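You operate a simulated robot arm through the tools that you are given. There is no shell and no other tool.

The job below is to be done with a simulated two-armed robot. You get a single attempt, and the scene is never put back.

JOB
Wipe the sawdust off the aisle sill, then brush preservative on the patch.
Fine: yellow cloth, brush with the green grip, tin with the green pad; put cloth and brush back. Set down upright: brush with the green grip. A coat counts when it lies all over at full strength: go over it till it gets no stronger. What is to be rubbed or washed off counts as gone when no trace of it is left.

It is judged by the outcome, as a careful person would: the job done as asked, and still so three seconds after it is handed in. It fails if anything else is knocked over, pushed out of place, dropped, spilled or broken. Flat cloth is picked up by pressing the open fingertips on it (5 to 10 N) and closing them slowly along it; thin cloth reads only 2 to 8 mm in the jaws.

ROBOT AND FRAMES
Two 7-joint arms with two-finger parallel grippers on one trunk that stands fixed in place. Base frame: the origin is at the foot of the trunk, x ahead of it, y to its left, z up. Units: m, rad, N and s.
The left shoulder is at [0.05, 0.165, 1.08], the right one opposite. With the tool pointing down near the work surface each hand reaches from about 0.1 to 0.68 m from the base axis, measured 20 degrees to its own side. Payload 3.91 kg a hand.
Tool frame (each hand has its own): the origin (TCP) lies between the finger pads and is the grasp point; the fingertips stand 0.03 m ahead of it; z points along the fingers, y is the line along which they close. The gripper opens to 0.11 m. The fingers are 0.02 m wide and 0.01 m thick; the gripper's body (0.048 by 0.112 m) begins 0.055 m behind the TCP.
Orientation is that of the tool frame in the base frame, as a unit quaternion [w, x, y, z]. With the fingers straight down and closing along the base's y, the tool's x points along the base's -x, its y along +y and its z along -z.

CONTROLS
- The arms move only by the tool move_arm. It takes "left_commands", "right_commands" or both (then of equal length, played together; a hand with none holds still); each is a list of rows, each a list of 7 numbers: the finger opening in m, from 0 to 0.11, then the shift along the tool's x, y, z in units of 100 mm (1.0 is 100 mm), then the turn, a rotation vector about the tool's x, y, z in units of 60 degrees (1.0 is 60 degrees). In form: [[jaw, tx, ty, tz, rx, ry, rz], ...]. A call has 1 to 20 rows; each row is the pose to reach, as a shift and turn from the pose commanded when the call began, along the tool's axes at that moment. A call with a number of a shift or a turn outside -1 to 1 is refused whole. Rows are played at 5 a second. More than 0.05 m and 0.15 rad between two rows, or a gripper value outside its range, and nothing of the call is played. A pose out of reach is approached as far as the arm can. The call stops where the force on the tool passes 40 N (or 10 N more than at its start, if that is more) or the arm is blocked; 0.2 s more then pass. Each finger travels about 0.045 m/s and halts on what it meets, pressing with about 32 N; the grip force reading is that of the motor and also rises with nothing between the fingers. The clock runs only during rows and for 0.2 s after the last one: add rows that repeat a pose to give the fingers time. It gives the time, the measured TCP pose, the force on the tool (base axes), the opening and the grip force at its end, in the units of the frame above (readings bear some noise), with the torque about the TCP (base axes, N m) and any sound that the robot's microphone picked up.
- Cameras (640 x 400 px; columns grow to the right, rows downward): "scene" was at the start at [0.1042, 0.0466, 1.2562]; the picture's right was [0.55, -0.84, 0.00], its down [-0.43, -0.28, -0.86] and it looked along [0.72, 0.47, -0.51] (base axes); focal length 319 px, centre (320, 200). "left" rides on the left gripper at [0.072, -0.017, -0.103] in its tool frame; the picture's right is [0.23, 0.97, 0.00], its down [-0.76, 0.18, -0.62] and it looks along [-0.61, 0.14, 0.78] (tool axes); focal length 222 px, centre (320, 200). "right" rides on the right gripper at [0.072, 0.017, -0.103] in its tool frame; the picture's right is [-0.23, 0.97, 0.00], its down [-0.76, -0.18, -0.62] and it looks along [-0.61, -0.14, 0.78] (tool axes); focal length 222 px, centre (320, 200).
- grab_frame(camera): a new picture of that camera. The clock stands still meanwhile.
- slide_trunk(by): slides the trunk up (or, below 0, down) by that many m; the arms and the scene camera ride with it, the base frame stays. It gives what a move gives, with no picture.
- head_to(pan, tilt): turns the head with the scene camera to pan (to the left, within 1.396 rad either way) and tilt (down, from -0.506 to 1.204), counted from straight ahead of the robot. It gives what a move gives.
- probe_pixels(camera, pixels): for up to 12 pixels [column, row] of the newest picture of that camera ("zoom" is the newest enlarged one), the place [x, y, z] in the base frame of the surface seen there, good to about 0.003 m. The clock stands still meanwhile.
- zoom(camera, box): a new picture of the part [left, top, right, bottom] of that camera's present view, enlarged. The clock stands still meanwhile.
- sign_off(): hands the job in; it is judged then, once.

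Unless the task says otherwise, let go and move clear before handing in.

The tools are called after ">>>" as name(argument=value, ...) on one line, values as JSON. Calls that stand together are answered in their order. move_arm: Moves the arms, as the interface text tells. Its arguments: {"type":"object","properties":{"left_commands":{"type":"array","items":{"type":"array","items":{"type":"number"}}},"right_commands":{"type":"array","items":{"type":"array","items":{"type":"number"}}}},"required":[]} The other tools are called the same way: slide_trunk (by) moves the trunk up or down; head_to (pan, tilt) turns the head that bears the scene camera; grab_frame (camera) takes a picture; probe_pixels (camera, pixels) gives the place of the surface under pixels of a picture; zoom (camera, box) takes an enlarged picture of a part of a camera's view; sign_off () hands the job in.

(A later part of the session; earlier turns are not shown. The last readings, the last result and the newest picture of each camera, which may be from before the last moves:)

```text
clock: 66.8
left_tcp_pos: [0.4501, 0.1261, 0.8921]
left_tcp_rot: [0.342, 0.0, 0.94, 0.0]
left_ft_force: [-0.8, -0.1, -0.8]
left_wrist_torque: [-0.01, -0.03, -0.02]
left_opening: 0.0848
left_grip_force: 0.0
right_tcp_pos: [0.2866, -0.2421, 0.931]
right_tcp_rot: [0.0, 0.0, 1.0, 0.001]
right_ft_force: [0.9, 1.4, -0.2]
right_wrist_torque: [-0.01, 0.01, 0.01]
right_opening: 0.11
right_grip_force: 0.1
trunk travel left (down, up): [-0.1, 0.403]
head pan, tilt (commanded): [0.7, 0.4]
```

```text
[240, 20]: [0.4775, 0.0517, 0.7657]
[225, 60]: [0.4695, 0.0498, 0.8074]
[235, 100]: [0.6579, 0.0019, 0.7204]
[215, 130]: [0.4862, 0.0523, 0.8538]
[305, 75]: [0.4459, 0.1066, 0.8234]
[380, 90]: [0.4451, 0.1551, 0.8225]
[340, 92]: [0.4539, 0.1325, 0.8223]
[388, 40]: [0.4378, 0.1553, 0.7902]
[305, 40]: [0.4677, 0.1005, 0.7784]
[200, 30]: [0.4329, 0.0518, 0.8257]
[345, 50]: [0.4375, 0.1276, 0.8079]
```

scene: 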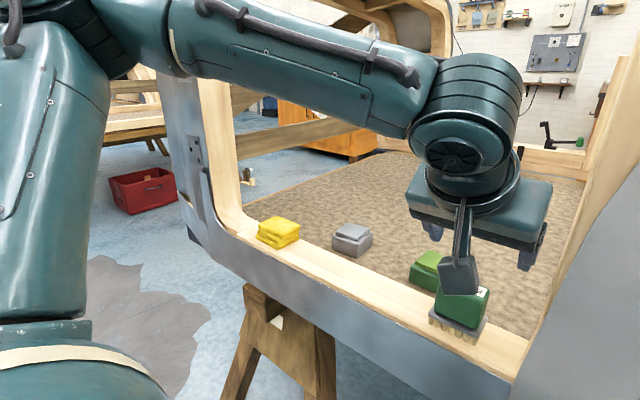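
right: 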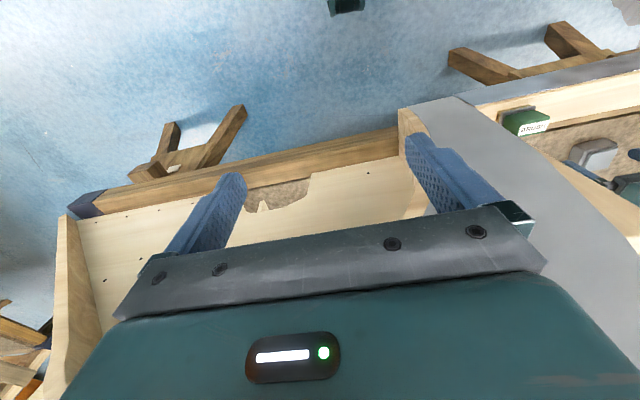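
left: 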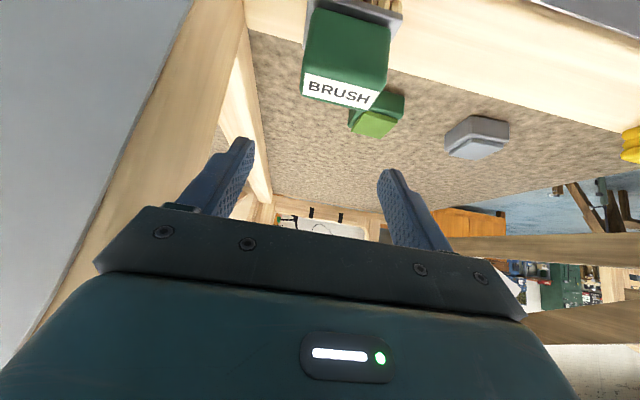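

The pillar's face is at y 0.052, leaving about 23 mm beside the finger. I'll descend to TCP (0.4475, 0.128, 0.815), with the fingers around the grip and just above the plate.

>>> move_arm(left_commands=[[0.085, 0.17, 0.01, 0.19, 0, 0, 0], [0.085, 0.34, 0.02, 0.38, 0, 0, 0], [0.085, 0.45, 0.02, 0.5, 0, 0, 0], [0.085, 0.514, 0.02, 0.574, 0, 0, 0], [0.085, 0.514, 0.02, 0.574, 0, 0, 0]])

>>> grab_frame(camera="left")

>>> zoom(camera="scene", box=[380, 200, 560, 360])

```text
clock: 68.0
left_tcp_pos: [0.4479, 0.1274, 0.8155]
left_tcp_rot: [0.342, -0.001, 0.94, 0.001]
left_ft_force: [0.3, -0.3, 0.0]
left_wrist_torque: [-0.01, 0.0, -0.01]
left_opening: 0.0849
left_grip_force: 0.0
right_tcp_pos: [0.2864, -0.2412, 0.9299]
right_tcp_rot: [0.001, -0.001, 1.0, 0.0]
right_ft_force: [-0.1, -0.4, 0.1]
right_wrist_torque: [0.01, -0.04, 0.03]
right_opening: 0.1101
right_grip_force: 0.1
trunk travel left (down, up): [-0.1, 0.403]
head pan, tilt (commanded): [0.7, 0.4]
```

```text
taken
```

left: 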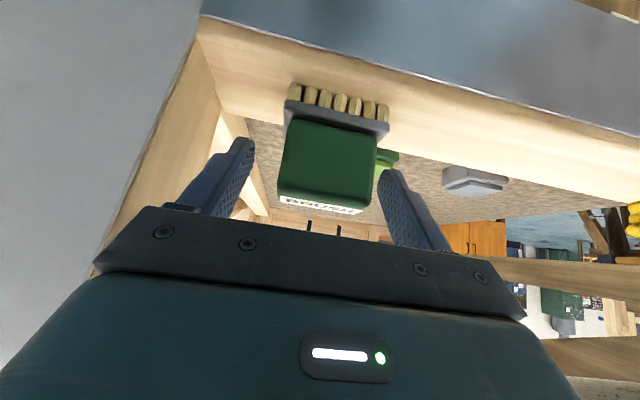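

```text
2.50 times, centred on (470, 280) of scene
```

zoom: 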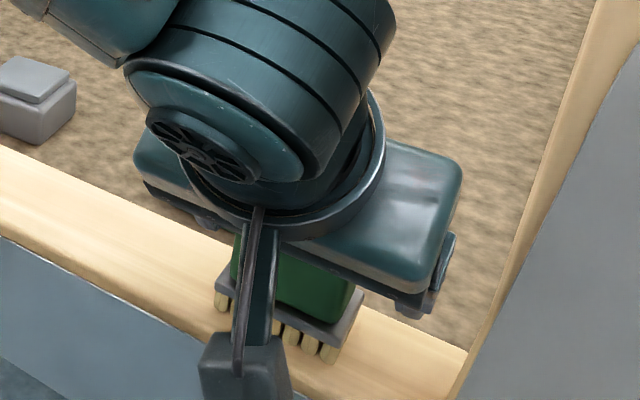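

The brush stands between the fingers (left picture, brush at (325,165), fingers at (240,175) and (400,200)). I'll close gently.

>>> move_arm(left_commands=[[0.075, 0, 0, 0, 0, 0, 0], [0.067, 0, 0, 0, 0, 0, 0], [0.061, 0, 0, 0, 0, 0, 0], [0.057, 0, 0, 0, 0, 0, 0], [0.053, 0, 0, 0, 0, 0, 0], [0.049, 0, 0, 0, 0, 0, 0], [0.045, 0, 0, 0, 0, 0, 0], [0.04, 0, 0, 0, 0, 0, 0], [0.04, 0, 0, 0, 0, 0, 0]])

>>> grab_frame(camera="left")

```text
clock: 70.0
left_tcp_pos: [0.4474, 0.1279, 0.8142]
left_tcp_rot: [0.341, 0.0, 0.94, -0.001]
left_ft_force: [-0.5, -0.5, 0.4]
left_wrist_torque: [0.06, -0.01, 0.0]
left_opening: 0.0536
left_grip_force: 32.6
right_tcp_pos: [0.286, -0.2418, 0.9296]
right_tcp_rot: [0.0, 0.0, 1.0, 0.0]
right_ft_force: [-0.7, 0.5, -0.4]
right_wrist_torque: [0.0, 0.01, -0.02]
right_opening: 0.1099
right_grip_force: 0.0
trunk travel left (down, up): [-0.1, 0.403]
head pan, tilt (commanded): [0.7, 0.4]
```

```text
taken
```

left: 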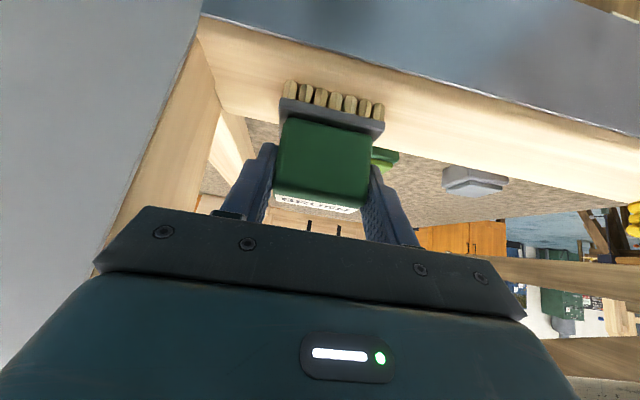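

The brush is held at 53.6 mm with 32.6 N. I'll lift straight up 50 mm and check it stays upright in the jaws.

>>> move_arm(left_commands=[[0.04, -0.06, 0, -0.077, 0, 0, 0], [0.04, -0.19, 0, -0.23, 0, 0, 0], [0.04, -0.322, 0, -0.383, 0, 0, 0], [0.04, -0.322, 0, -0.383, 0, 0, 0]])

>>> grab_frame(camera="left")

>>> grab_frame(camera="scene")

```text
clock: 71.0
left_tcp_pos: [0.4456, 0.1279, 0.8667]
left_tcp_rot: [0.342, 0.0, 0.94, 0.0]
left_ft_force: [-1.1, -0.6, 0.6]
left_wrist_torque: [0.0, 0.01, 0.01]
left_opening: 0.0537
left_grip_force: 32.1
right_tcp_pos: [0.2858, -0.2409, 0.9297]
right_tcp_rot: [0.0, 0.001, 1.0, 0.0]
right_ft_force: [0.9, -0.3, -0.3]
right_wrist_torque: [0.03, 0.01, 0.0]
right_opening: 0.11
right_grip_force: 0.1
trunk travel left (down, up): [-0.1, 0.403]
head pan, tilt (commanded): [0.7, 0.4]
```

```text
taken
```

left: 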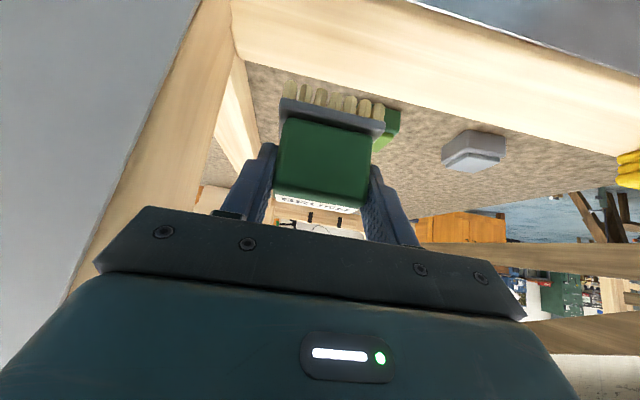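

```text
taken
```

scene: 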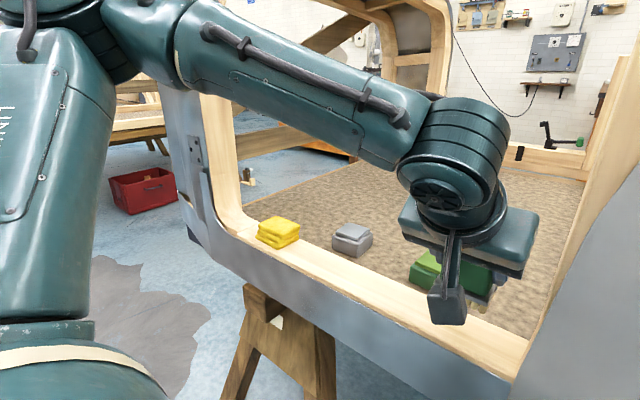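

The brush came up cleanly and upright. Now I'll carry it to above the green pad, TCP (0.6505, 0.227, 0.857).

>>> move_arm(left_commands=[[0.04, -0.3, 0.17, 0.16, 0, 0, 0], [0.04, -0.6, 0.34, 0.33, 0, 0, 0], [0.04, -0.895, 0.5, 0.49, 0, 0, 0], [0.04, -0.895, 0.5, 0.49, 0, 0, 0]])

>>> move_arm(left_commands=[[0.04, -0.2, 0.16, 0.3, 0, 0, 0], [0.04, -0.4, 0.32, 0.6, 0, 0, 0], [0.04, -0.61, 0.49, 0.904, 0, 0, 0], [0.04, -0.61, 0.49, 0.904, 0, 0, 0]])

>>> grab_frame(camera="left")

>>> zoom(camera="scene", box=[360, 180, 520, 320])

```text
clock: 72.0
left_tcp_pos: [0.5466, 0.1779, 0.8844]
left_tcp_rot: [0.342, -0.001, 0.94, 0.001]
left_ft_force: [0.0, 0.5, -1.1]
left_wrist_torque: [0.03, 0.02, 0.02]
left_opening: 0.0533
left_grip_force: 31.9
right_tcp_pos: [0.2855, -0.2405, 0.929]
right_tcp_rot: [0.0, 0.0, 1.0, -0.001]
right_ft_force: [0.0, 0.3, -0.5]
right_wrist_torque: [-0.03, -0.01, 0.01]
right_opening: 0.11
right_grip_force: 0.1
trunk travel left (down, up): [-0.1, 0.403]
head pan, tilt (commanded): [0.7, 0.4]
```

```text
clock: 73.0
left_tcp_pos: [0.6505, 0.2242, 0.8549]
left_tcp_rot: [0.342, -0.001, 0.94, 0.001]
left_ft_force: [-0.2, -0.8, 0.7]
left_wrist_torque: [-0.01, -0.02, -0.01]
left_opening: 0.0531
left_grip_force: 32.1
right_tcp_pos: [0.2865, -0.2409, 0.9296]
right_tcp_rot: [0.0, 0.0, 1.0, 0.0]
right_ft_force: [-1.1, -0.2, 0.3]
right_wrist_torque: [-0.01, 0.01, 0.04]
right_opening: 0.11
right_grip_force: 0.0
trunk travel left (down, up): [-0.1, 0.403]
head pan, tilt (commanded): [0.7, 0.4]
```

```text
taken
```

left: 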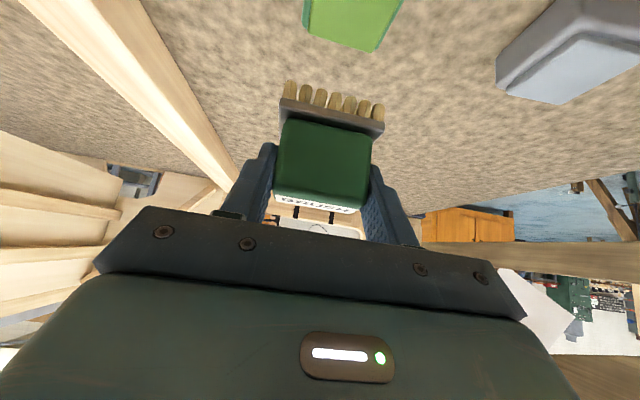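

```text
2.86 times, centred on (440, 250) of scene
```

zoom: 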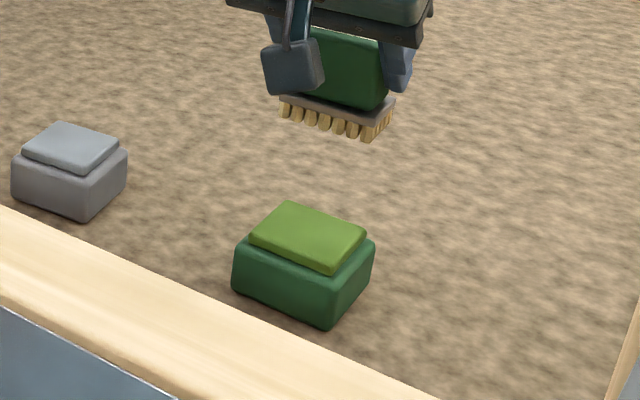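

The brush is above the pad. I'll re-probe the pad's corners in this zoom, then lower to just above contact.

>>> probe_pixels(camera="zoom", pixels=[[253, 238], [287, 207], [364, 240], [332, 268], [308, 238], [240, 265], [330, 320], [372, 270], [282, 104], [365, 137], [392, 105], [330, 120]])

>>> move_arm(left_commands=[[0.04, 0.16, 0.01, 0.19, 0, 0, 0], [0.04, 0.32, 0.02, 0.38, 0, 0, 0], [0.04, 0.482, 0.03, 0.575, 0, 0, 0], [0.04, 0.482, 0.03, 0.575, 0, 0, 0]])

>>> zoom(camera="scene", box=[360, 200, 520, 320])

```text
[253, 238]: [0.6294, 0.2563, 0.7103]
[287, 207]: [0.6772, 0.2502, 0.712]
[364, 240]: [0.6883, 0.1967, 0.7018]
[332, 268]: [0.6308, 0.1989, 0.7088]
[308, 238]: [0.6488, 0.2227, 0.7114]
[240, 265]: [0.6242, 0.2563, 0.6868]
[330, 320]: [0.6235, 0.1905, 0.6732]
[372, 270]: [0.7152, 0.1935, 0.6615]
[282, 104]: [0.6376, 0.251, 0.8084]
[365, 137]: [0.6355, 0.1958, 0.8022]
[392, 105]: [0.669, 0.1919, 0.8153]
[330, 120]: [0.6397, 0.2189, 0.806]
```

```text
clock: 74.0
left_tcp_pos: [0.6489, 0.2303, 0.7787]
left_tcp_rot: [0.343, 0.0, 0.939, 0.0]
left_ft_force: [-0.6, -0.7, -1.1]
left_wrist_torque: [-0.01, 0.0, 0.01]
left_opening: 0.0531
left_grip_force: 32.4
right_tcp_pos: [0.2868, -0.2412, 0.9302]
right_tcp_rot: [0.0, 0.0, 1.0, 0.0]
right_ft_force: [-0.3, -0.2, 0.5]
right_wrist_torque: [0.01, 0.02, -0.05]
right_opening: 0.11
right_grip_force: 0.2
trunk travel left (down, up): [-0.1, 0.403]
head pan, tilt (commanded): [0.7, 0.4]
```

```text
3.33 times, centred on (440, 260) of scene
```

zoom: 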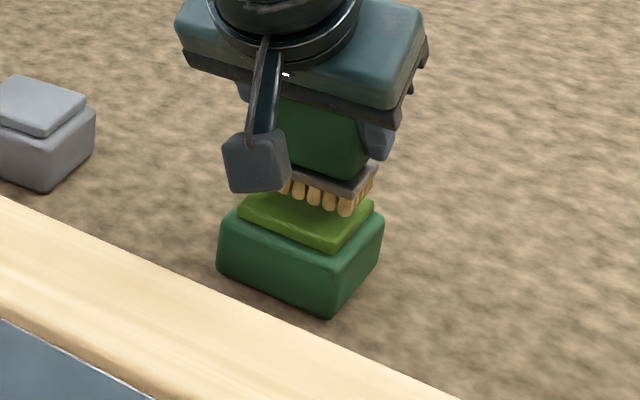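

The bristles hang about 11 mm above the pad. I'll lower in small steps to touch.

>>> move_arm(left_commands=[[0.04, 0.032, -0.015, 0.038, 0, 0, 0], [0.04, 0.051, -0.02, 0.061, 0, 0, 0], [0.04, 0.064, -0.02, 0.077, 0, 0, 0], [0.04, 0.064, -0.02, 0.077, 0, 0, 0]])

```text
clock: 75.0
left_tcp_pos: [0.6513, 0.2282, 0.7695]
left_tcp_rot: [0.342, 0.0, 0.94, 0.0]
left_ft_force: [0.7, -0.1, -2.0]
left_wrist_torque: [0.0, -0.01, 0.0]
left_opening: 0.0534
left_grip_force: 31.9
right_tcp_pos: [0.2855, -0.241, 0.93]
right_tcp_rot: [0.0, 0.0, 1.0, 0.0]
right_ft_force: [1.2, -0.2, -1.5]
right_wrist_torque: [0.01, 0.02, 0.06]
right_opening: 0.1101
right_grip_force: 0.1
trunk travel left (down, up): [-0.1, 0.403]
head pan, tilt (commanded): [0.7, 0.4]
```

>>> move_arm(left_commands=[[0.04, 0.013, 0, 0.015, 0, 0, 0], [0.04, 0.019, 0, 0.023, 0, 0, 0], [0.04, 0.019, 0, 0.023, 0, 0, 0]])

```text
clock: 75.8
left_tcp_pos: [0.6511, 0.2278, 0.767]
left_tcp_rot: [0.342, 0.0, 0.94, 0.0]
left_ft_force: [0.9, -0.3, -0.8]
left_wrist_torque: [-0.03, 0.04, -0.03]
left_opening: 0.0534
left_grip_force: 32.8
right_tcp_pos: [0.2861, -0.2412, 0.9305]
right_tcp_rot: [0.001, 0.0, 1.0, 0.0]
right_ft_force: [-0.5, 1.1, 1.0]
right_wrist_torque: [0.0, 0.0, 0.01]
right_opening: 0.1103
right_grip_force: 0.0
trunk travel left (down, up): [-0.1, 0.403]
head pan, tilt (commanded): [0.7, 0.4]
```

No contact yet at z 0.767, so I'll go on down in 1 mm steps.

>>> move_arm(left_commands=[[0.04, 0.006, 0, 0.008, 0, 0, 0], [0.04, 0.013, 0, 0.015, 0, 0, 0], [0.04, 0.013, 0, 0.015, 0, 0, 0]])

>>> zoom(camera="scene", box=[390, 230, 480, 300])

```text
clock: 76.6
left_tcp_pos: [0.6524, 0.2288, 0.7667]
left_tcp_rot: [0.344, 0.0, 0.939, 0.0]
left_ft_force: [0.4, 1.0, 5.6]
left_wrist_torque: [0.06, 0.02, -0.02]
left_opening: 0.0533
left_grip_force: 32.1
right_tcp_pos: [0.2853, -0.2418, 0.931]
right_tcp_rot: [0.0, -0.001, 1.0, 0.0]
right_ft_force: [-0.4, 0.4, 0.9]
right_wrist_torque: [0.0, 0.03, 0.01]
right_opening: 0.11
right_grip_force: 0.0
trunk travel left (down, up): [-0.1, 0.403]
head pan, tilt (commanded): [0.7, 0.4]
```

```text
5.71 times, centred on (435, 265) of scene
```

zoom: 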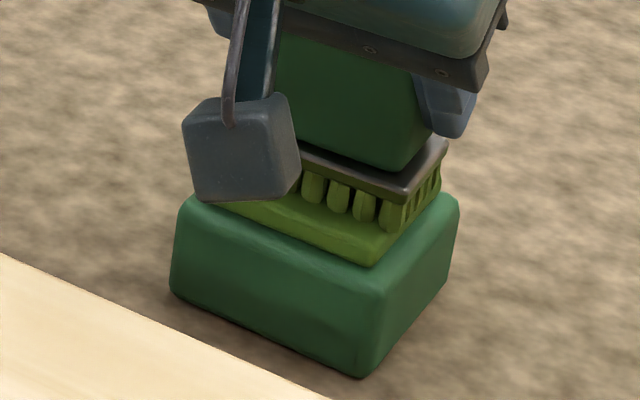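

The bristles have turned green and the force is 5.6 N, so the brush is taking preservative. I'll hold a second longer with a touch more pressure, then lift.

>>> move_arm(left_commands=[[0.04, 0.003, 0, 0.004, 0, 0, 0], [0.04, 0.003, 0, 0.004, 0, 0, 0], [0.04, 0.003, 0, 0.004, 0, 0, 0], [0.04, 0.003, 0, 0.004, 0, 0, 0], [0.04, 0.003, 0, 0.004, 0, 0, 0]])

>>> move_arm(left_commands=[[0.04, -0.032, 0, -0.038, 0, 0, 0], [0.04, -0.13, 0, -0.153, 0, 0, 0], [0.04, -0.322, 0, -0.383, 0, 0, 0], [0.04, -0.58, 0, -0.69, 0, 0, 0], [0.04, -0.58, 0, -0.69, 0, 0, 0]])

>>> zoom(camera="scene", box=[360, 180, 520, 320])

>>> zoom(camera="left", box=[220, 60, 440, 220])

```text
clock: 77.8
left_tcp_pos: [0.6507, 0.2274, 0.7673]
left_tcp_rot: [0.344, -0.001, 0.939, 0.001]
left_ft_force: [3.8, 2.4, 11.9]
left_wrist_torque: [0.1, -0.14, -0.03]
left_opening: 0.0536
left_grip_force: 31.7
right_tcp_pos: [0.285, -0.2421, 0.9299]
right_tcp_rot: [0.001, 0.0, 1.0, 0.0]
right_ft_force: [-0.1, 1.3, 0.2]
right_wrist_torque: [-0.01, -0.02, 0.02]
right_opening: 0.1099
right_grip_force: 0.0
trunk travel left (down, up): [-0.1, 0.403]
head pan, tilt (commanded): [0.7, 0.4]
```

```text
clock: 79.0
left_tcp_pos: [0.6513, 0.228, 0.8549]
left_tcp_rot: [0.342, 0.0, 0.94, 0.001]
left_ft_force: [-0.6, 0.4, -0.6]
left_wrist_torque: [0.02, -0.02, 0.01]
left_opening: 0.0533
left_grip_force: 32.1
right_tcp_pos: [0.2872, -0.2419, 0.9294]
right_tcp_rot: [-0.001, 0.0, 1.0, 0.0]
right_ft_force: [0.0, -0.2, -0.1]
right_wrist_torque: [0.0, 0.0, 0.0]
right_opening: 0.11
right_grip_force: 0.1
trunk travel left (down, up): [-0.1, 0.403]
head pan, tilt (commanded): [0.7, 0.4]
```

```text
2.86 times, centred on (440, 250) of scene
```

zoom: 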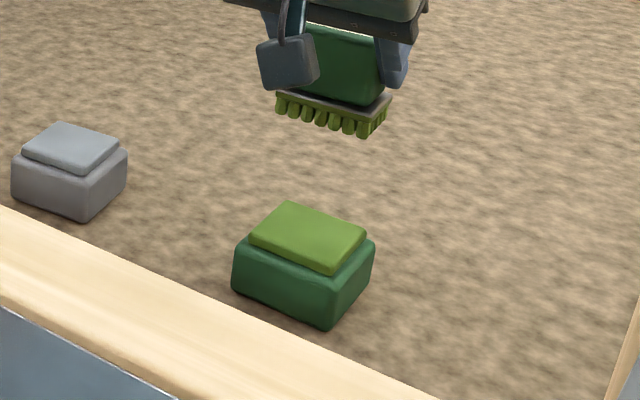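

```text
2.50 times, centred on (330, 140) of left
```

zoom: 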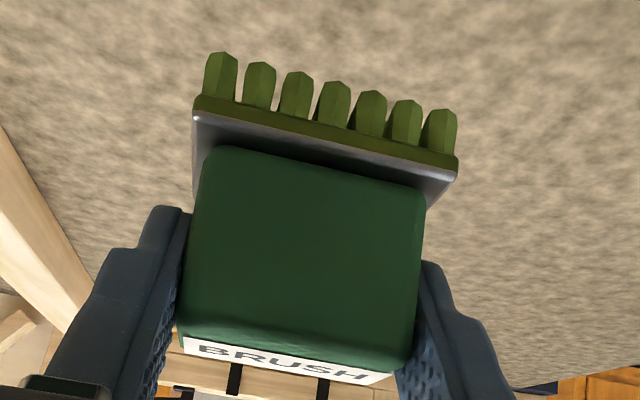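

The bristles are evenly loaded and the tin hasn't moved. I'll carry the brush to above the +y end of the patch.

>>> move_arm(left_commands=[[0.04, 0.23, 0.23, -0.24, 0, 0, 0], [0.04, 0.46, 0.46, -0.48, 0, 0, 0], [0.04, 0.702, 0.7, -0.72, 0, 0, 0], [0.04, 0.702, 0.7, -0.72, 0, 0, 0]])

>>> move_arm(left_commands=[[0.04, 0.26, 0.22, -0.22, 0, 0, 0], [0.04, 0.52, 0.44, -0.44, 0, 0, 0], [0.04, 0.784, 0.67, -0.658, 0, 0, 0], [0.04, 0.784, 0.67, -0.658, 0, 0, 0]])

>>> grab_frame(camera="scene")

>>> grab_frame(camera="left")

```text
clock: 80.0
left_tcp_pos: [0.5513, 0.3009, 0.8643]
left_tcp_rot: [0.342, 0.0, 0.94, 0.0]
left_ft_force: [-0.2, -1.1, 0.0]
left_wrist_torque: [0.0, -0.01, 0.01]
left_opening: 0.0534
left_grip_force: 32.0
right_tcp_pos: [0.2861, -0.2408, 0.9282]
right_tcp_rot: [0.0, 0.0, 1.0, 0.0]
right_ft_force: [0.3, -0.1, 0.7]
right_wrist_torque: [0.02, 0.0, 0.0]
right_opening: 0.1103
right_grip_force: 0.1
trunk travel left (down, up): [-0.1, 0.403]
head pan, tilt (commanded): [0.7, 0.4]
```

```text
clock: 81.0
left_tcp_pos: [0.4502, 0.3682, 0.8657]
left_tcp_rot: [0.342, 0.0, 0.94, 0.0]
left_ft_force: [0.1, -0.2, -1.4]
left_wrist_torque: [0.03, 0.01, 0.02]
left_opening: 0.0534
left_grip_force: 31.7
right_tcp_pos: [0.2862, -0.2412, 0.9297]
right_tcp_rot: [0.001, 0.0, 1.0, 0.0]
right_ft_force: [0.4, 0.0, -0.7]
right_wrist_torque: [-0.02, -0.01, -0.01]
right_opening: 0.1101
right_grip_force: 0.0
trunk travel left (down, up): [-0.1, 0.403]
head pan, tilt (commanded): [0.7, 0.4]
```

```text
taken
```

scene: 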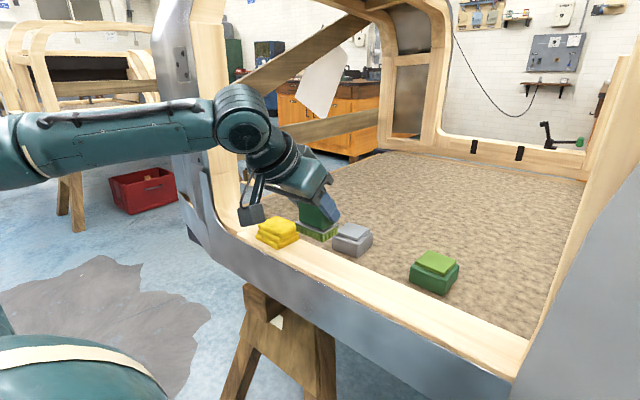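

```text
taken
```

left: 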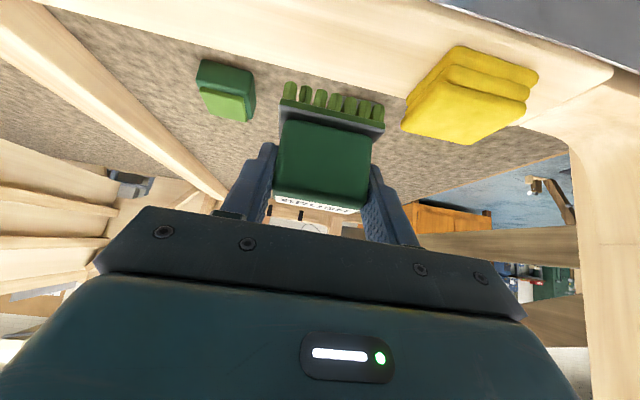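

The brush hangs over the patch's end, clear of the cloth. I'll check the sill once more for any outline or residue, then lower toward contact on the near-side track.

>>> zoom(camera="scene", box=[280, 230, 470, 360])

>>> move_arm(left_commands=[[0.04, 0.12, -0.01, 0.1, 0, 0, 0], [0.04, 0.24, -0.02, 0.2, 0, 0, 0], [0.04, 0.371, -0.02, 0.302, 0, 0, 0], [0.04, 0.371, -0.02, 0.302, 0, 0, 0]])

```text
3.08 times, centred on (375, 295) of scene
```

zoom: 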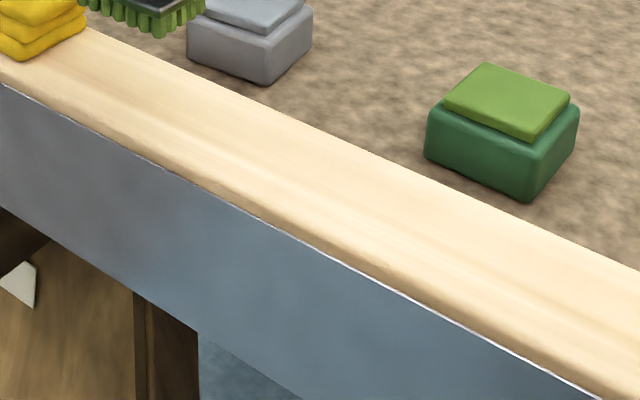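

```text
clock: 82.0
left_tcp_pos: [0.4407, 0.3637, 0.817]
left_tcp_rot: [0.343, 0.0, 0.939, 0.0]
left_ft_force: [0.2, 0.3, 0.5]
left_wrist_torque: [0.01, 0.0, -0.03]
left_opening: 0.0532
left_grip_force: 31.7
right_tcp_pos: [0.2873, -0.2414, 0.9299]
right_tcp_rot: [0.0, 0.0, 1.0, 0.0]
right_ft_force: [-0.1, 0.1, 0.5]
right_wrist_torque: [0.01, 0.0, -0.01]
right_opening: 0.1101
right_grip_force: 0.1
trunk travel left (down, up): [-0.1, 0.403]
head pan, tilt (commanded): [0.7, 0.4]
```

The sill is clean and the bristles are about 2 mm above it. I'll lower to contact and read the force.

>>> move_arm(left_commands=[[0.04, 0.013, 0, 0.015, 0, 0, 0], [0.04, 0.022, 0, 0.027, 0, 0, 0], [0.04, 0.022, 0, 0.027, 0, 0, 0]])

```text
clock: 82.8
left_tcp_pos: [0.4404, 0.363, 0.8136]
left_tcp_rot: [0.343, 0.0, 0.939, 0.0]
left_ft_force: [0.4, 1.0, 5.7]
left_wrist_torque: [-0.09, 0.07, -0.04]
left_opening: 0.0533
left_grip_force: 32.0
right_tcp_pos: [0.2868, -0.2416, 0.9284]
right_tcp_rot: [-0.001, 0.0, 1.0, 0.0]
right_ft_force: [-0.3, -0.2, -0.4]
right_wrist_torque: [0.0, -0.04, 0.01]
right_opening: 0.11
right_grip_force: 0.1
trunk travel left (down, up): [-0.1, 0.403]
head pan, tilt (commanded): [0.7, 0.4]
```

Contact at 5.7 N. I'll stroke toward −y at a slow 75 mm/s with this pressure.

>>> move_arm(left_commands=[[0.04, 0, -0.15, 0, 0, 0, 0], [0.04, 0, -0.3, 0, 0, 0, 0], [0.04, 0, -0.45, 0, 0, 0, 0], [0.04, 0, -0.6, 0, 0, 0, 0]])

>>> grab_frame(camera="scene")

>>> zoom(camera="scene", box=[250, 200, 440, 330])

```text
clock: 83.8
left_tcp_pos: [0.441, 0.3023, 0.8145]
left_tcp_rot: [0.343, 0.0, 0.939, -0.001]
left_ft_force: [-0.4, 1.6, 5.0]
left_wrist_torque: [-0.04, 0.05, 0.06]
left_opening: 0.0535
left_grip_force: 32.3
right_tcp_pos: [0.2864, -0.2419, 0.9301]
right_tcp_rot: [0.001, 0.0, 1.0, 0.0]
right_ft_force: [-0.4, 0.6, 0.1]
right_wrist_torque: [-0.03, 0.01, 0.01]
right_opening: 0.1097
right_grip_force: 0.1
trunk travel left (down, up): [-0.1, 0.403]
head pan, tilt (commanded): [0.7, 0.4]
```

```text
taken
```

scene: 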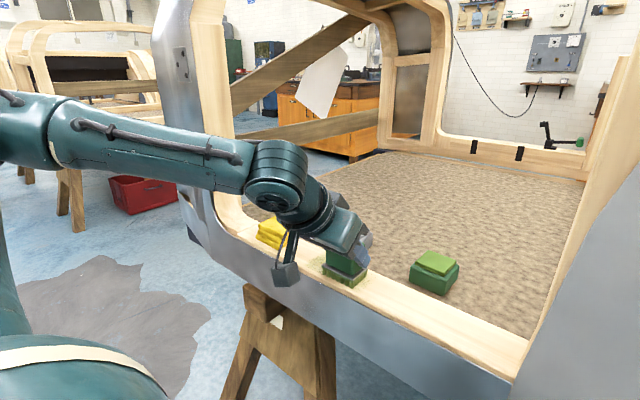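

```text
3.08 times, centred on (345, 265) of scene
```

zoom: 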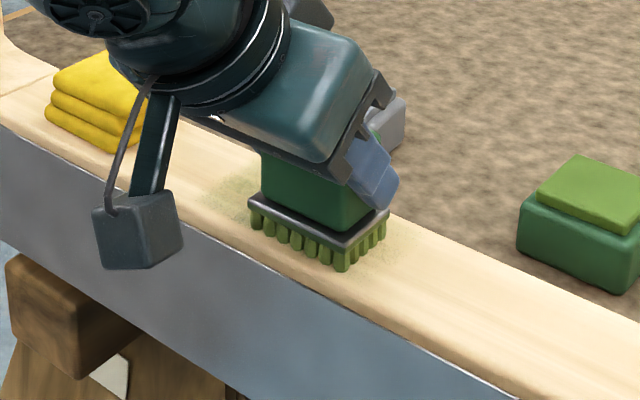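

A faint green coat shows behind the brush at (230,195). I'll carry on to y 0.242, shift to the far track at x 0.458 and come back.

>>> move_arm(left_commands=[[0.04, 0, -0.15, 0, 0, 0, 0], [0.04, 0, -0.3, 0, 0, 0, 0], [0.04, 0, -0.45, 0, 0, 0, 0], [0.04, 0, -0.62, 0, 0, 0, 0], [0.04, -0.07, -0.62, 0.058, 0, 0, 0], [0.04, -0.138, -0.62, 0.116, 0, 0, 0], [0.04, -0.138, -0.45, 0.116, 0, 0, 0], [0.04, -0.138, -0.3, 0.116, 0, 0, 0], [0.04, -0.138, -0.15, 0.116, 0, 0, 0], [0.04, -0.138, 0.0, 0.116, 0, 0, 0]])

>>> zoom(camera="scene", box=[250, 200, 440, 330])

```text
clock: 86.0
left_tcp_pos: [0.4589, 0.3035, 0.8147]
left_tcp_rot: [0.342, 0.001, 0.94, 0.0]
left_ft_force: [0.3, -2.2, 5.2]
left_wrist_torque: [-0.25, 0.02, -0.05]
left_opening: 0.0533
left_grip_force: 31.4
right_tcp_pos: [0.2861, -0.2415, 0.9303]
right_tcp_rot: [-0.001, 0.0, 1.0, 0.0]
right_ft_force: [-0.1, 0.1, -0.6]
right_wrist_torque: [0.01, 0.0, 0.0]
right_opening: 0.1101
right_grip_force: 0.1
trunk travel left (down, up): [-0.1, 0.403]
head pan, tilt (commanded): [0.7, 0.4]
```

```text
3.08 times, centred on (345, 265) of scene
```

zoom: 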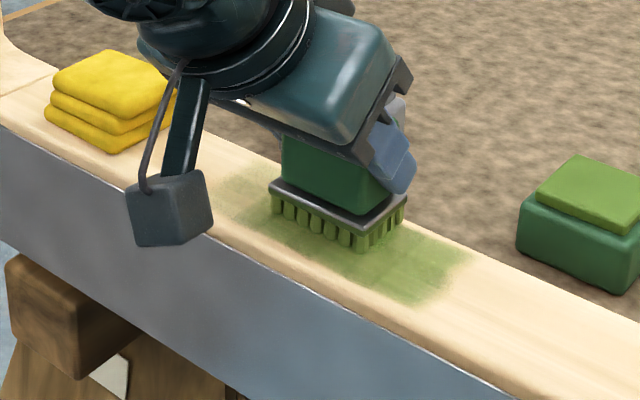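

The coat is building up; the force is steady at 5 N. I'll finish this track to y 0.365 and make another loop along both tracks.

>>> move_arm(left_commands=[[0.04, 0, 0.15, 0, 0, 0, 0], [0.04, 0, 0.3, 0, 0, 0, 0], [0.04, 0, 0.45, 0, 0, 0, 0], [0.04, 0, 0.62, 0, 0, 0, 0], [0.04, 0.069, 0.64, -0.058, 0, 0, 0], [0.04, 0.138, 0.64, -0.116, 0, 0, 0], [0.04, 0.138, 0.48, -0.116, 0, 0, 0], [0.04, 0.138, 0.32, -0.116, 0, 0, 0], [0.04, 0.138, 0.16, -0.116, 0, 0, 0], [0.04, 0.138, 0.0, -0.116, 0, 0, 0], [0.04, 0.138, -0.16, -0.116, 0, 0, 0], [0.04, 0.138, -0.32, -0.116, 0, 0, 0], [0.04, 0.138, -0.48, -0.116, 0, 0, 0], [0.04, 0.138, -0.64, -0.116, 0, 0, 0], [0.04, 0.069, -0.64, -0.058, 0, 0, 0], [0.04, 0, -0.64, 0, 0, 0, 0], [0.04, 0, -0.48, 0, 0, 0, 0], [0.04, 0, -0.32, 0, 0, 0, 0], [0.04, 0, -0.16, 0, 0, 0, 0], [0.04, 0, 0.0, 0, 0, 0, 0]])

>>> zoom(camera="scene", box=[250, 200, 440, 330])

```text
clock: 90.2
left_tcp_pos: [0.4571, 0.3014, 0.8139]
left_tcp_rot: [0.343, 0.001, 0.939, -0.001]
left_ft_force: [0.4, -1.9, 6.4]
left_wrist_torque: [-0.26, 0.03, 0.02]
left_opening: 0.0537
left_grip_force: 32.2
right_tcp_pos: [0.2863, -0.2413, 0.9298]
right_tcp_rot: [0.0, 0.0, 1.0, 0.001]
right_ft_force: [0.0, 0.3, 0.6]
right_wrist_torque: [0.01, 0.03, 0.0]
right_opening: 0.1101
right_grip_force: 0.0
trunk travel left (down, up): [-0.1, 0.403]
head pan, tilt (commanded): [0.7, 0.4]
```

```text
3.08 times, centred on (345, 265) of scene
```

zoom: 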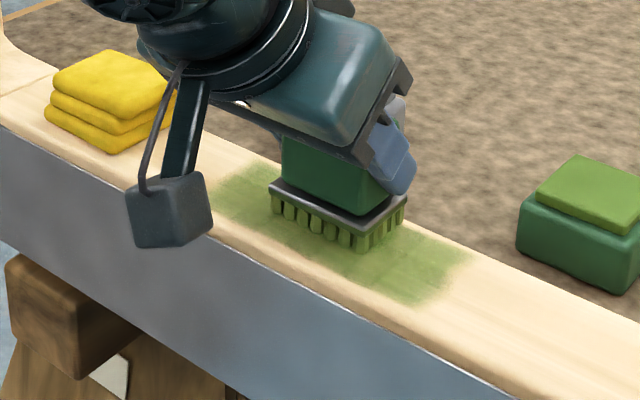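

The coat is getting stronger and more even. I'll do another loop, going a few millimetres further at each end.

>>> move_arm(left_commands=[[0.04, 0, 0.17, 0, 0, 0, 0], [0.04, 0, 0.34, 0, 0, 0, 0], [0.04, 0, 0.51, 0, 0, 0, 0], [0.04, 0, 0.72, 0, 0, 0, 0], [0.04, 0.069, 0.74, -0.058, 0, 0, 0], [0.04, 0.138, 0.74, -0.116, 0, 0, 0], [0.04, 0.138, 0.56, -0.116, 0, 0, 0], [0.04, 0.138, 0.38, -0.116, 0, 0, 0], [0.04, 0.138, 0.2, -0.116, 0, 0, 0], [0.04, 0.138, 0.02, -0.116, 0, 0, 0], [0.04, 0.138, -0.16, -0.116, 0, 0, 0], [0.04, 0.138, -0.34, -0.116, 0, 0, 0], [0.04, 0.138, -0.52, -0.116, 0, 0, 0], [0.04, 0.138, -0.7, -0.116, 0, 0, 0], [0.04, 0.069, -0.7, -0.058, 0, 0, 0], [0.04, 0, -0.7, 0, 0, 0, 0], [0.04, 0, -0.52, 0, 0, 0, 0], [0.04, 0, -0.34, 0, 0, 0, 0], [0.04, 0, -0.16, 0, 0, 0, 0], [0.04, 0, 0.0, 0, 0, 0, 0]])

>>> zoom(camera="scene", box=[250, 200, 440, 330])

```text
clock: 94.4
left_tcp_pos: [0.4575, 0.3032, 0.8144]
left_tcp_rot: [0.342, 0.0, 0.94, 0.0]
left_ft_force: [0.3, 0.1, -0.8]
left_wrist_torque: [0.0, 0.0, 0.05]
left_opening: 0.0534
left_grip_force: 32.0
right_tcp_pos: [0.2863, -0.2416, 0.9283]
right_tcp_rot: [0.0, 0.0, 1.0, 0.0]
right_ft_force: [-0.2, 0.4, 0.1]
right_wrist_torque: [-0.01, 0.01, 0.0]
right_opening: 0.1104
right_grip_force: 0.1
trunk travel left (down, up): [-0.1, 0.403]
head pan, tilt (commanded): [0.7, 0.4]
```

```text
3.08 times, centred on (345, 265) of scene
```

zoom: 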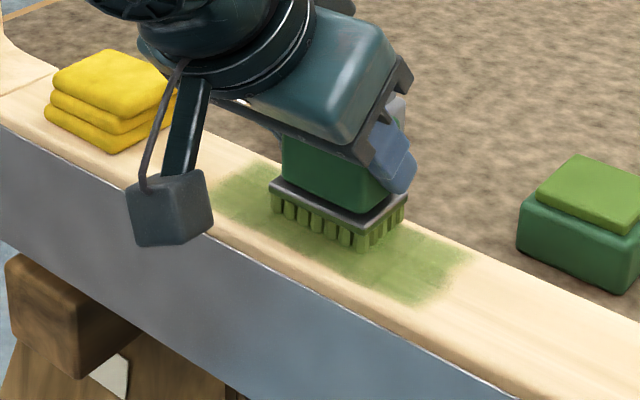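

The force reads about 0 now, so contact was lost on this return, and the bristles look paler, so the brush is running low. I'll lift off toward the tin to look at the coat and reload.

>>> move_arm(left_commands=[[0.04, -0.13, 0, -0.153, 0, 0, 0], [0.04, -0.322, 0, -0.383, 0, 0, 0], [0.04, -0.5, -0.2, -0.2, 0, 0, 0], [0.04, -0.7, -0.4, 0.02, 0, 0, 0], [0.04, -0.9, -0.5, 0.2, 0, 0, 0], [0.04, -0.9, -0.5, 0.2, 0, 0, 0]])

>>> grab_frame(camera="scene")

>>> zoom(camera="scene", box=[280, 220, 430, 330])

>>> zoom(camera="left", box=[200, 0, 520, 200])

```text
clock: 95.8
left_tcp_pos: [0.5416, 0.2537, 0.857]
left_tcp_rot: [0.342, 0.0, 0.94, 0.0]
left_ft_force: [0.0, 0.4, 0.0]
left_wrist_torque: [0.02, -0.01, -0.03]
left_opening: 0.0534
left_grip_force: 31.5
right_tcp_pos: [0.2854, -0.2422, 0.9304]
right_tcp_rot: [0.001, 0.001, 1.0, 0.0]
right_ft_force: [0.1, 0.2, 0.2]
right_wrist_torque: [0.02, 0.03, -0.01]
right_opening: 0.1101
right_grip_force: 0.1
trunk travel left (down, up): [-0.1, 0.403]
head pan, tilt (commanded): [0.7, 0.4]
```

```text
taken
```

scene: 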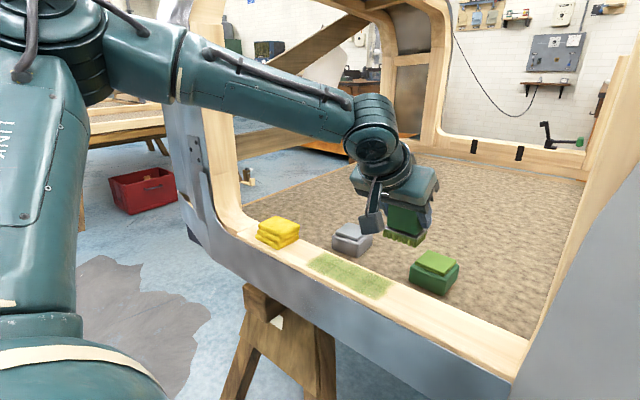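

```text
3.64 times, centred on (355, 275) of scene
```

zoom: 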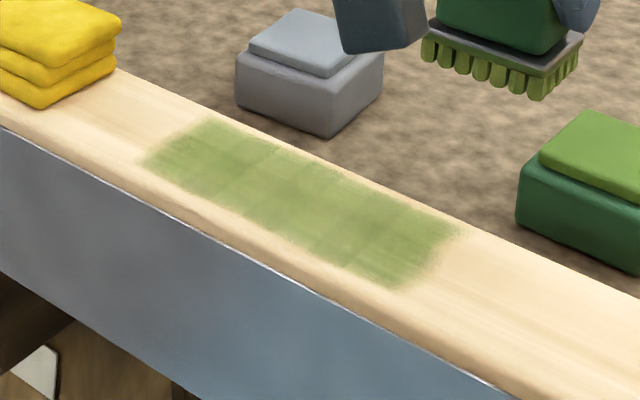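

```text
2.00 times, centred on (360, 100) of left
```

zoom: 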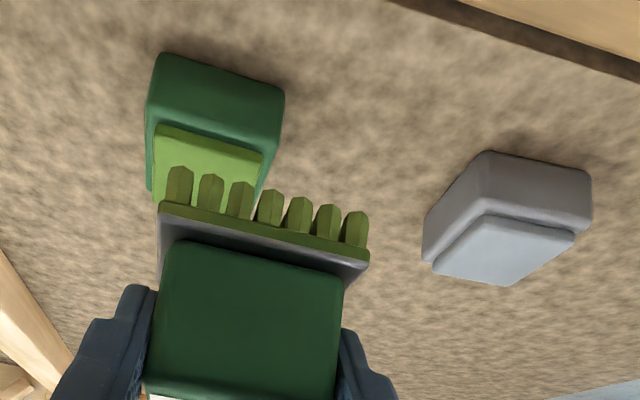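

The coat is a fairly even green rectangle on the sill with soft edges. I'll zoom in on it to measure its limits and look for weak spots.

>>> zoom(camera="scene", box=[300, 240, 410, 310])

>>> probe_pixels(camera="zoom", pixels=[[60, 110], [150, 55], [540, 240], [440, 330], [300, 190], [100, 140], [260, 240], [380, 150], [20, 85], [580, 290]])

```text
5.71 times, centred on (355, 275) of scene
```

zoom: 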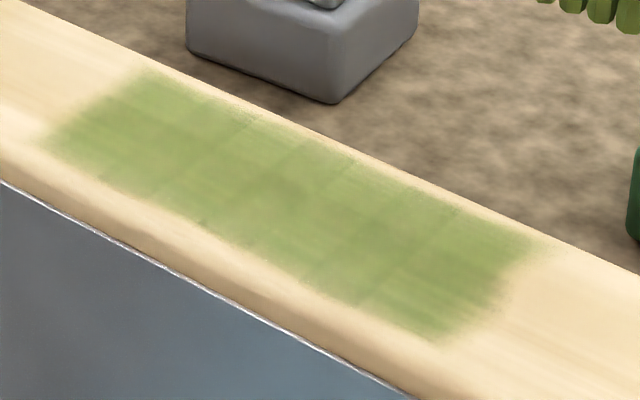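

```text
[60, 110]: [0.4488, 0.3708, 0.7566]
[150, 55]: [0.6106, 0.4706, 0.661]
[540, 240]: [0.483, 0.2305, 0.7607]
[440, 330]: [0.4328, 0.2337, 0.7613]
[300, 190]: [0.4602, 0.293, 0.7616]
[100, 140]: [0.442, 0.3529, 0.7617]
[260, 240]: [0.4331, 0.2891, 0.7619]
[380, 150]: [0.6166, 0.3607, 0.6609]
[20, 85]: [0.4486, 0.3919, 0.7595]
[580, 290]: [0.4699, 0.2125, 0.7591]
```

The coat shows only on the patch itself: about x 0.431–0.483, y 0.225–0.375. I'll reload at the tin, then go over it again, including a track slightly further toward the inner edge.

>>> move_arm(left_commands=[[0.04, -0.28, -0.09, 0.23, 0, 0, 0], [0.04, -0.56, -0.18, 0.47, 0, 0, 0], [0.04, -0.835, -0.26, 0.701, 0, 0, 0], [0.04, -0.835, -0.26, 0.701, 0, 0, 0]])

>>> move_arm(left_commands=[[0.04, 0.17, 0, 0.2, 0, 0, 0], [0.04, 0.34, 0, 0.4, 0, 0, 0], [0.04, 0.514, 0, 0.613, 0, 0, 0], [0.04, 0.514, 0, 0.613, 0, 0, 0]])

```text
clock: 96.8
left_tcp_pos: [0.6486, 0.2285, 0.856]
left_tcp_rot: [0.342, 0.001, 0.94, -0.001]
left_ft_force: [-0.1, 0.4, -0.4]
left_wrist_torque: [-0.02, 0.02, 0.02]
left_opening: 0.0535
left_grip_force: 31.7
right_tcp_pos: [0.2854, -0.2416, 0.9284]
right_tcp_rot: [-0.001, 0.0, 1.0, 0.0]
right_ft_force: [0.4, -0.2, -1.2]
right_wrist_torque: [0.06, -0.01, 0.0]
right_opening: 0.1101
right_grip_force: 0.1
trunk travel left (down, up): [-0.1, 0.403]
head pan, tilt (commanded): [0.7, 0.4]
```

```text
clock: 97.8
left_tcp_pos: [0.649, 0.2281, 0.7747]
left_tcp_rot: [0.343, 0.0, 0.939, 0.0]
left_ft_force: [0.7, -0.4, -0.2]
left_wrist_torque: [0.0, -0.01, 0.0]
left_opening: 0.0535
left_grip_force: 31.7
right_tcp_pos: [0.2855, -0.2415, 0.9294]
right_tcp_rot: [0.0, 0.0, 1.0, 0.0]
right_ft_force: [0.4, -0.4, -0.2]
right_wrist_torque: [0.01, 0.0, -0.01]
right_opening: 0.1099
right_grip_force: 0.1
trunk travel left (down, up): [-0.1, 0.403]
head pan, tilt (commanded): [0.7, 0.4]
```

I'm about 8 mm above the pad. I'll go down slowly to a light press.

>>> move_arm(left_commands=[[0.04, 0.03, 0, 0.036, 0, 0, 0], [0.04, 0.048, 0, 0.057, 0, 0, 0], [0.04, 0.058, 0, 0.069, 0, 0, 0], [0.04, 0.058, 0, 0.069, 0, 0, 0], [0.04, 0.058, 0, 0.069, 0, 0, 0]])

```text
clock: 99.0
left_tcp_pos: [0.6498, 0.2278, 0.7676]
left_tcp_rot: [0.342, 0.0, 0.94, 0.001]
left_ft_force: [-0.2, -1.0, 0.5]
left_wrist_torque: [0.0, 0.0, 0.04]
left_opening: 0.0532
left_grip_force: 31.8
right_tcp_pos: [0.2869, -0.2414, 0.9296]
right_tcp_rot: [0.0, 0.0, 1.0, 0.0]
right_ft_force: [-0.6, 0.7, -0.2]
right_wrist_torque: [0.0, 0.0, -0.03]
right_opening: 0.1099
right_grip_force: 0.1
trunk travel left (down, up): [-0.1, 0.403]
head pan, tilt (commanded): [0.7, 0.4]
```

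>>> move_arm(left_commands=[[0.04, 0.008, 0, 0.01, 0, 0, 0], [0.04, 0.014, 0, 0.017, 0, 0, 0], [0.04, 0.014, 0, 0.017, 0, 0, 0], [0.04, 0.014, 0, 0.017, 0, 0, 0], [0.04, 0.014, 0, 0.017, 0, 0, 0]])

>>> zoom(camera="scene", box=[390, 230, 480, 300])

```text
clock: 100.2
left_tcp_pos: [0.6499, 0.2272, 0.7654]
left_tcp_rot: [0.342, -0.001, 0.94, 0.001]
left_ft_force: [-0.1, 0.5, -0.7]
left_wrist_torque: [0.01, 0.02, -0.01]
left_opening: 0.0535
left_grip_force: 32.2
right_tcp_pos: [0.2862, -0.2414, 0.9295]
right_tcp_rot: [0.0, 0.0, 1.0, 0.0]
right_ft_force: [0.1, -0.8, 0.4]
right_wrist_torque: [0.02, 0.01, -0.01]
right_opening: 0.11
right_grip_force: 0.0
trunk travel left (down, up): [-0.1, 0.403]
head pan, tilt (commanded): [0.7, 0.4]
```

```text
5.71 times, centred on (435, 265) of scene
```

zoom: 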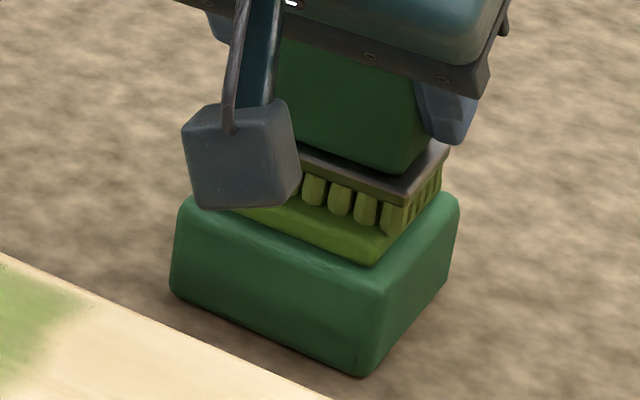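

No force yet at z 0.7654, so the brush may have settled a millimetre or two up in the jaws. I'll go down another 1.5 mm.

>>> move_arm(left_commands=[[0.04, 0.005, 0, 0.006, 0, 0, 0], [0.04, 0.01, 0, 0.012, 0, 0, 0], [0.04, 0.01, 0, 0.012, 0, 0, 0], [0.04, 0.01, 0, 0.012, 0, 0, 0]])

```text
clock: 101.2
left_tcp_pos: [0.6496, 0.227, 0.7658]
left_tcp_rot: [0.345, 0.0, 0.939, 0.0]
left_ft_force: [1.0, -1.0, 6.0]
left_wrist_torque: [-0.06, 0.0, 0.02]
left_opening: 0.0533
left_grip_force: 31.5
right_tcp_pos: [0.286, -0.2425, 0.9289]
right_tcp_rot: [-0.001, 0.0, 1.0, 0.0]
right_ft_force: [0.0, 0.5, -0.1]
right_wrist_torque: [-0.01, 0.01, 0.01]
right_opening: 0.1099
right_grip_force: 0.0
trunk travel left (down, up): [-0.1, 0.403]
head pan, tilt (commanded): [0.7, 0.4]
```

Pressing at 6 N now. I'll hold for a second, then lift.

>>> move_arm(left_commands=[[0.04, 0.003, 0, 0.004, 0, 0, 0], [0.04, 0.003, 0, 0.004, 0, 0, 0], [0.04, 0.003, 0, 0.004, 0, 0, 0], [0.04, 0.003, 0, 0.004, 0, 0, 0]])

>>> move_arm(left_commands=[[0.04, -0.032, 0, -0.038, 0, 0, 0], [0.04, -0.13, 0, -0.153, 0, 0, 0], [0.04, -0.322, 0, -0.383, 0, 0, 0], [0.04, -0.6, 0, -0.71, 0, 0, 0], [0.04, -0.6, 0, -0.71, 0, 0, 0]])

>>> zoom(camera="scene", box=[360, 180, 520, 320])

>>> zoom(camera="left", box=[220, 60, 440, 220])

```text
clock: 102.2
left_tcp_pos: [0.6492, 0.2268, 0.7652]
left_tcp_rot: [0.344, 0.0, 0.939, 0.0]
left_ft_force: [3.2, -0.3, 11.1]
left_wrist_torque: [-0.15, -0.08, 0.01]
left_opening: 0.0534
left_grip_force: 32.3
right_tcp_pos: [0.2867, -0.242, 0.9304]
right_tcp_rot: [0.0, 0.0, 1.0, 0.0]
right_ft_force: [0.2, 0.9, 0.7]
right_wrist_torque: [-0.04, -0.02, -0.01]
right_opening: 0.1102
right_grip_force: 0.2
trunk travel left (down, up): [-0.1, 0.403]
head pan, tilt (commanded): [0.7, 0.4]
```

```text
clock: 103.4
left_tcp_pos: [0.6482, 0.2276, 0.8562]
left_tcp_rot: [0.342, 0.001, 0.94, -0.001]
left_ft_force: [-0.1, 0.3, -1.3]
left_wrist_torque: [0.04, 0.02, -0.02]
left_opening: 0.0535
left_grip_force: 31.8
right_tcp_pos: [0.2857, -0.2407, 0.9294]
right_tcp_rot: [-0.001, 0.0, 1.0, 0.0]
right_ft_force: [0.6, 0.6, 0.2]
right_wrist_torque: [-0.03, 0.02, -0.01]
right_opening: 0.1102
right_grip_force: 0.1
trunk travel left (down, up): [-0.1, 0.403]
head pan, tilt (commanded): [0.7, 0.4]
```

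```text
2.86 times, centred on (440, 250) of scene
```

zoom: 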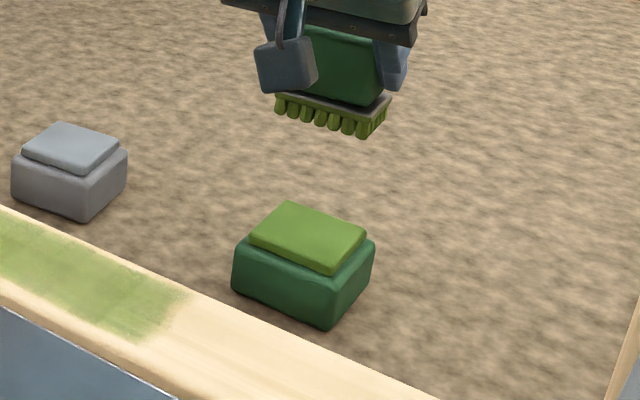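

```text
2.50 times, centred on (330, 140) of left
```

zoom: 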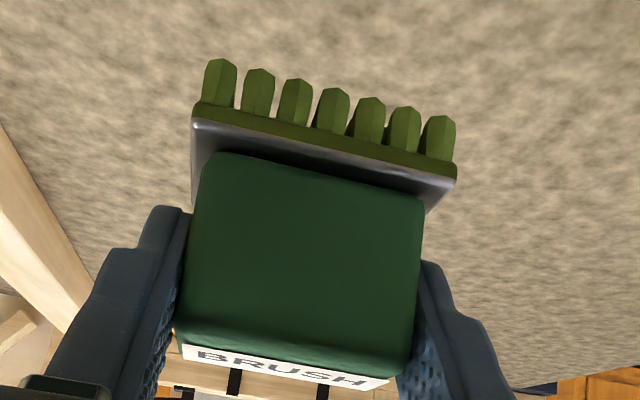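

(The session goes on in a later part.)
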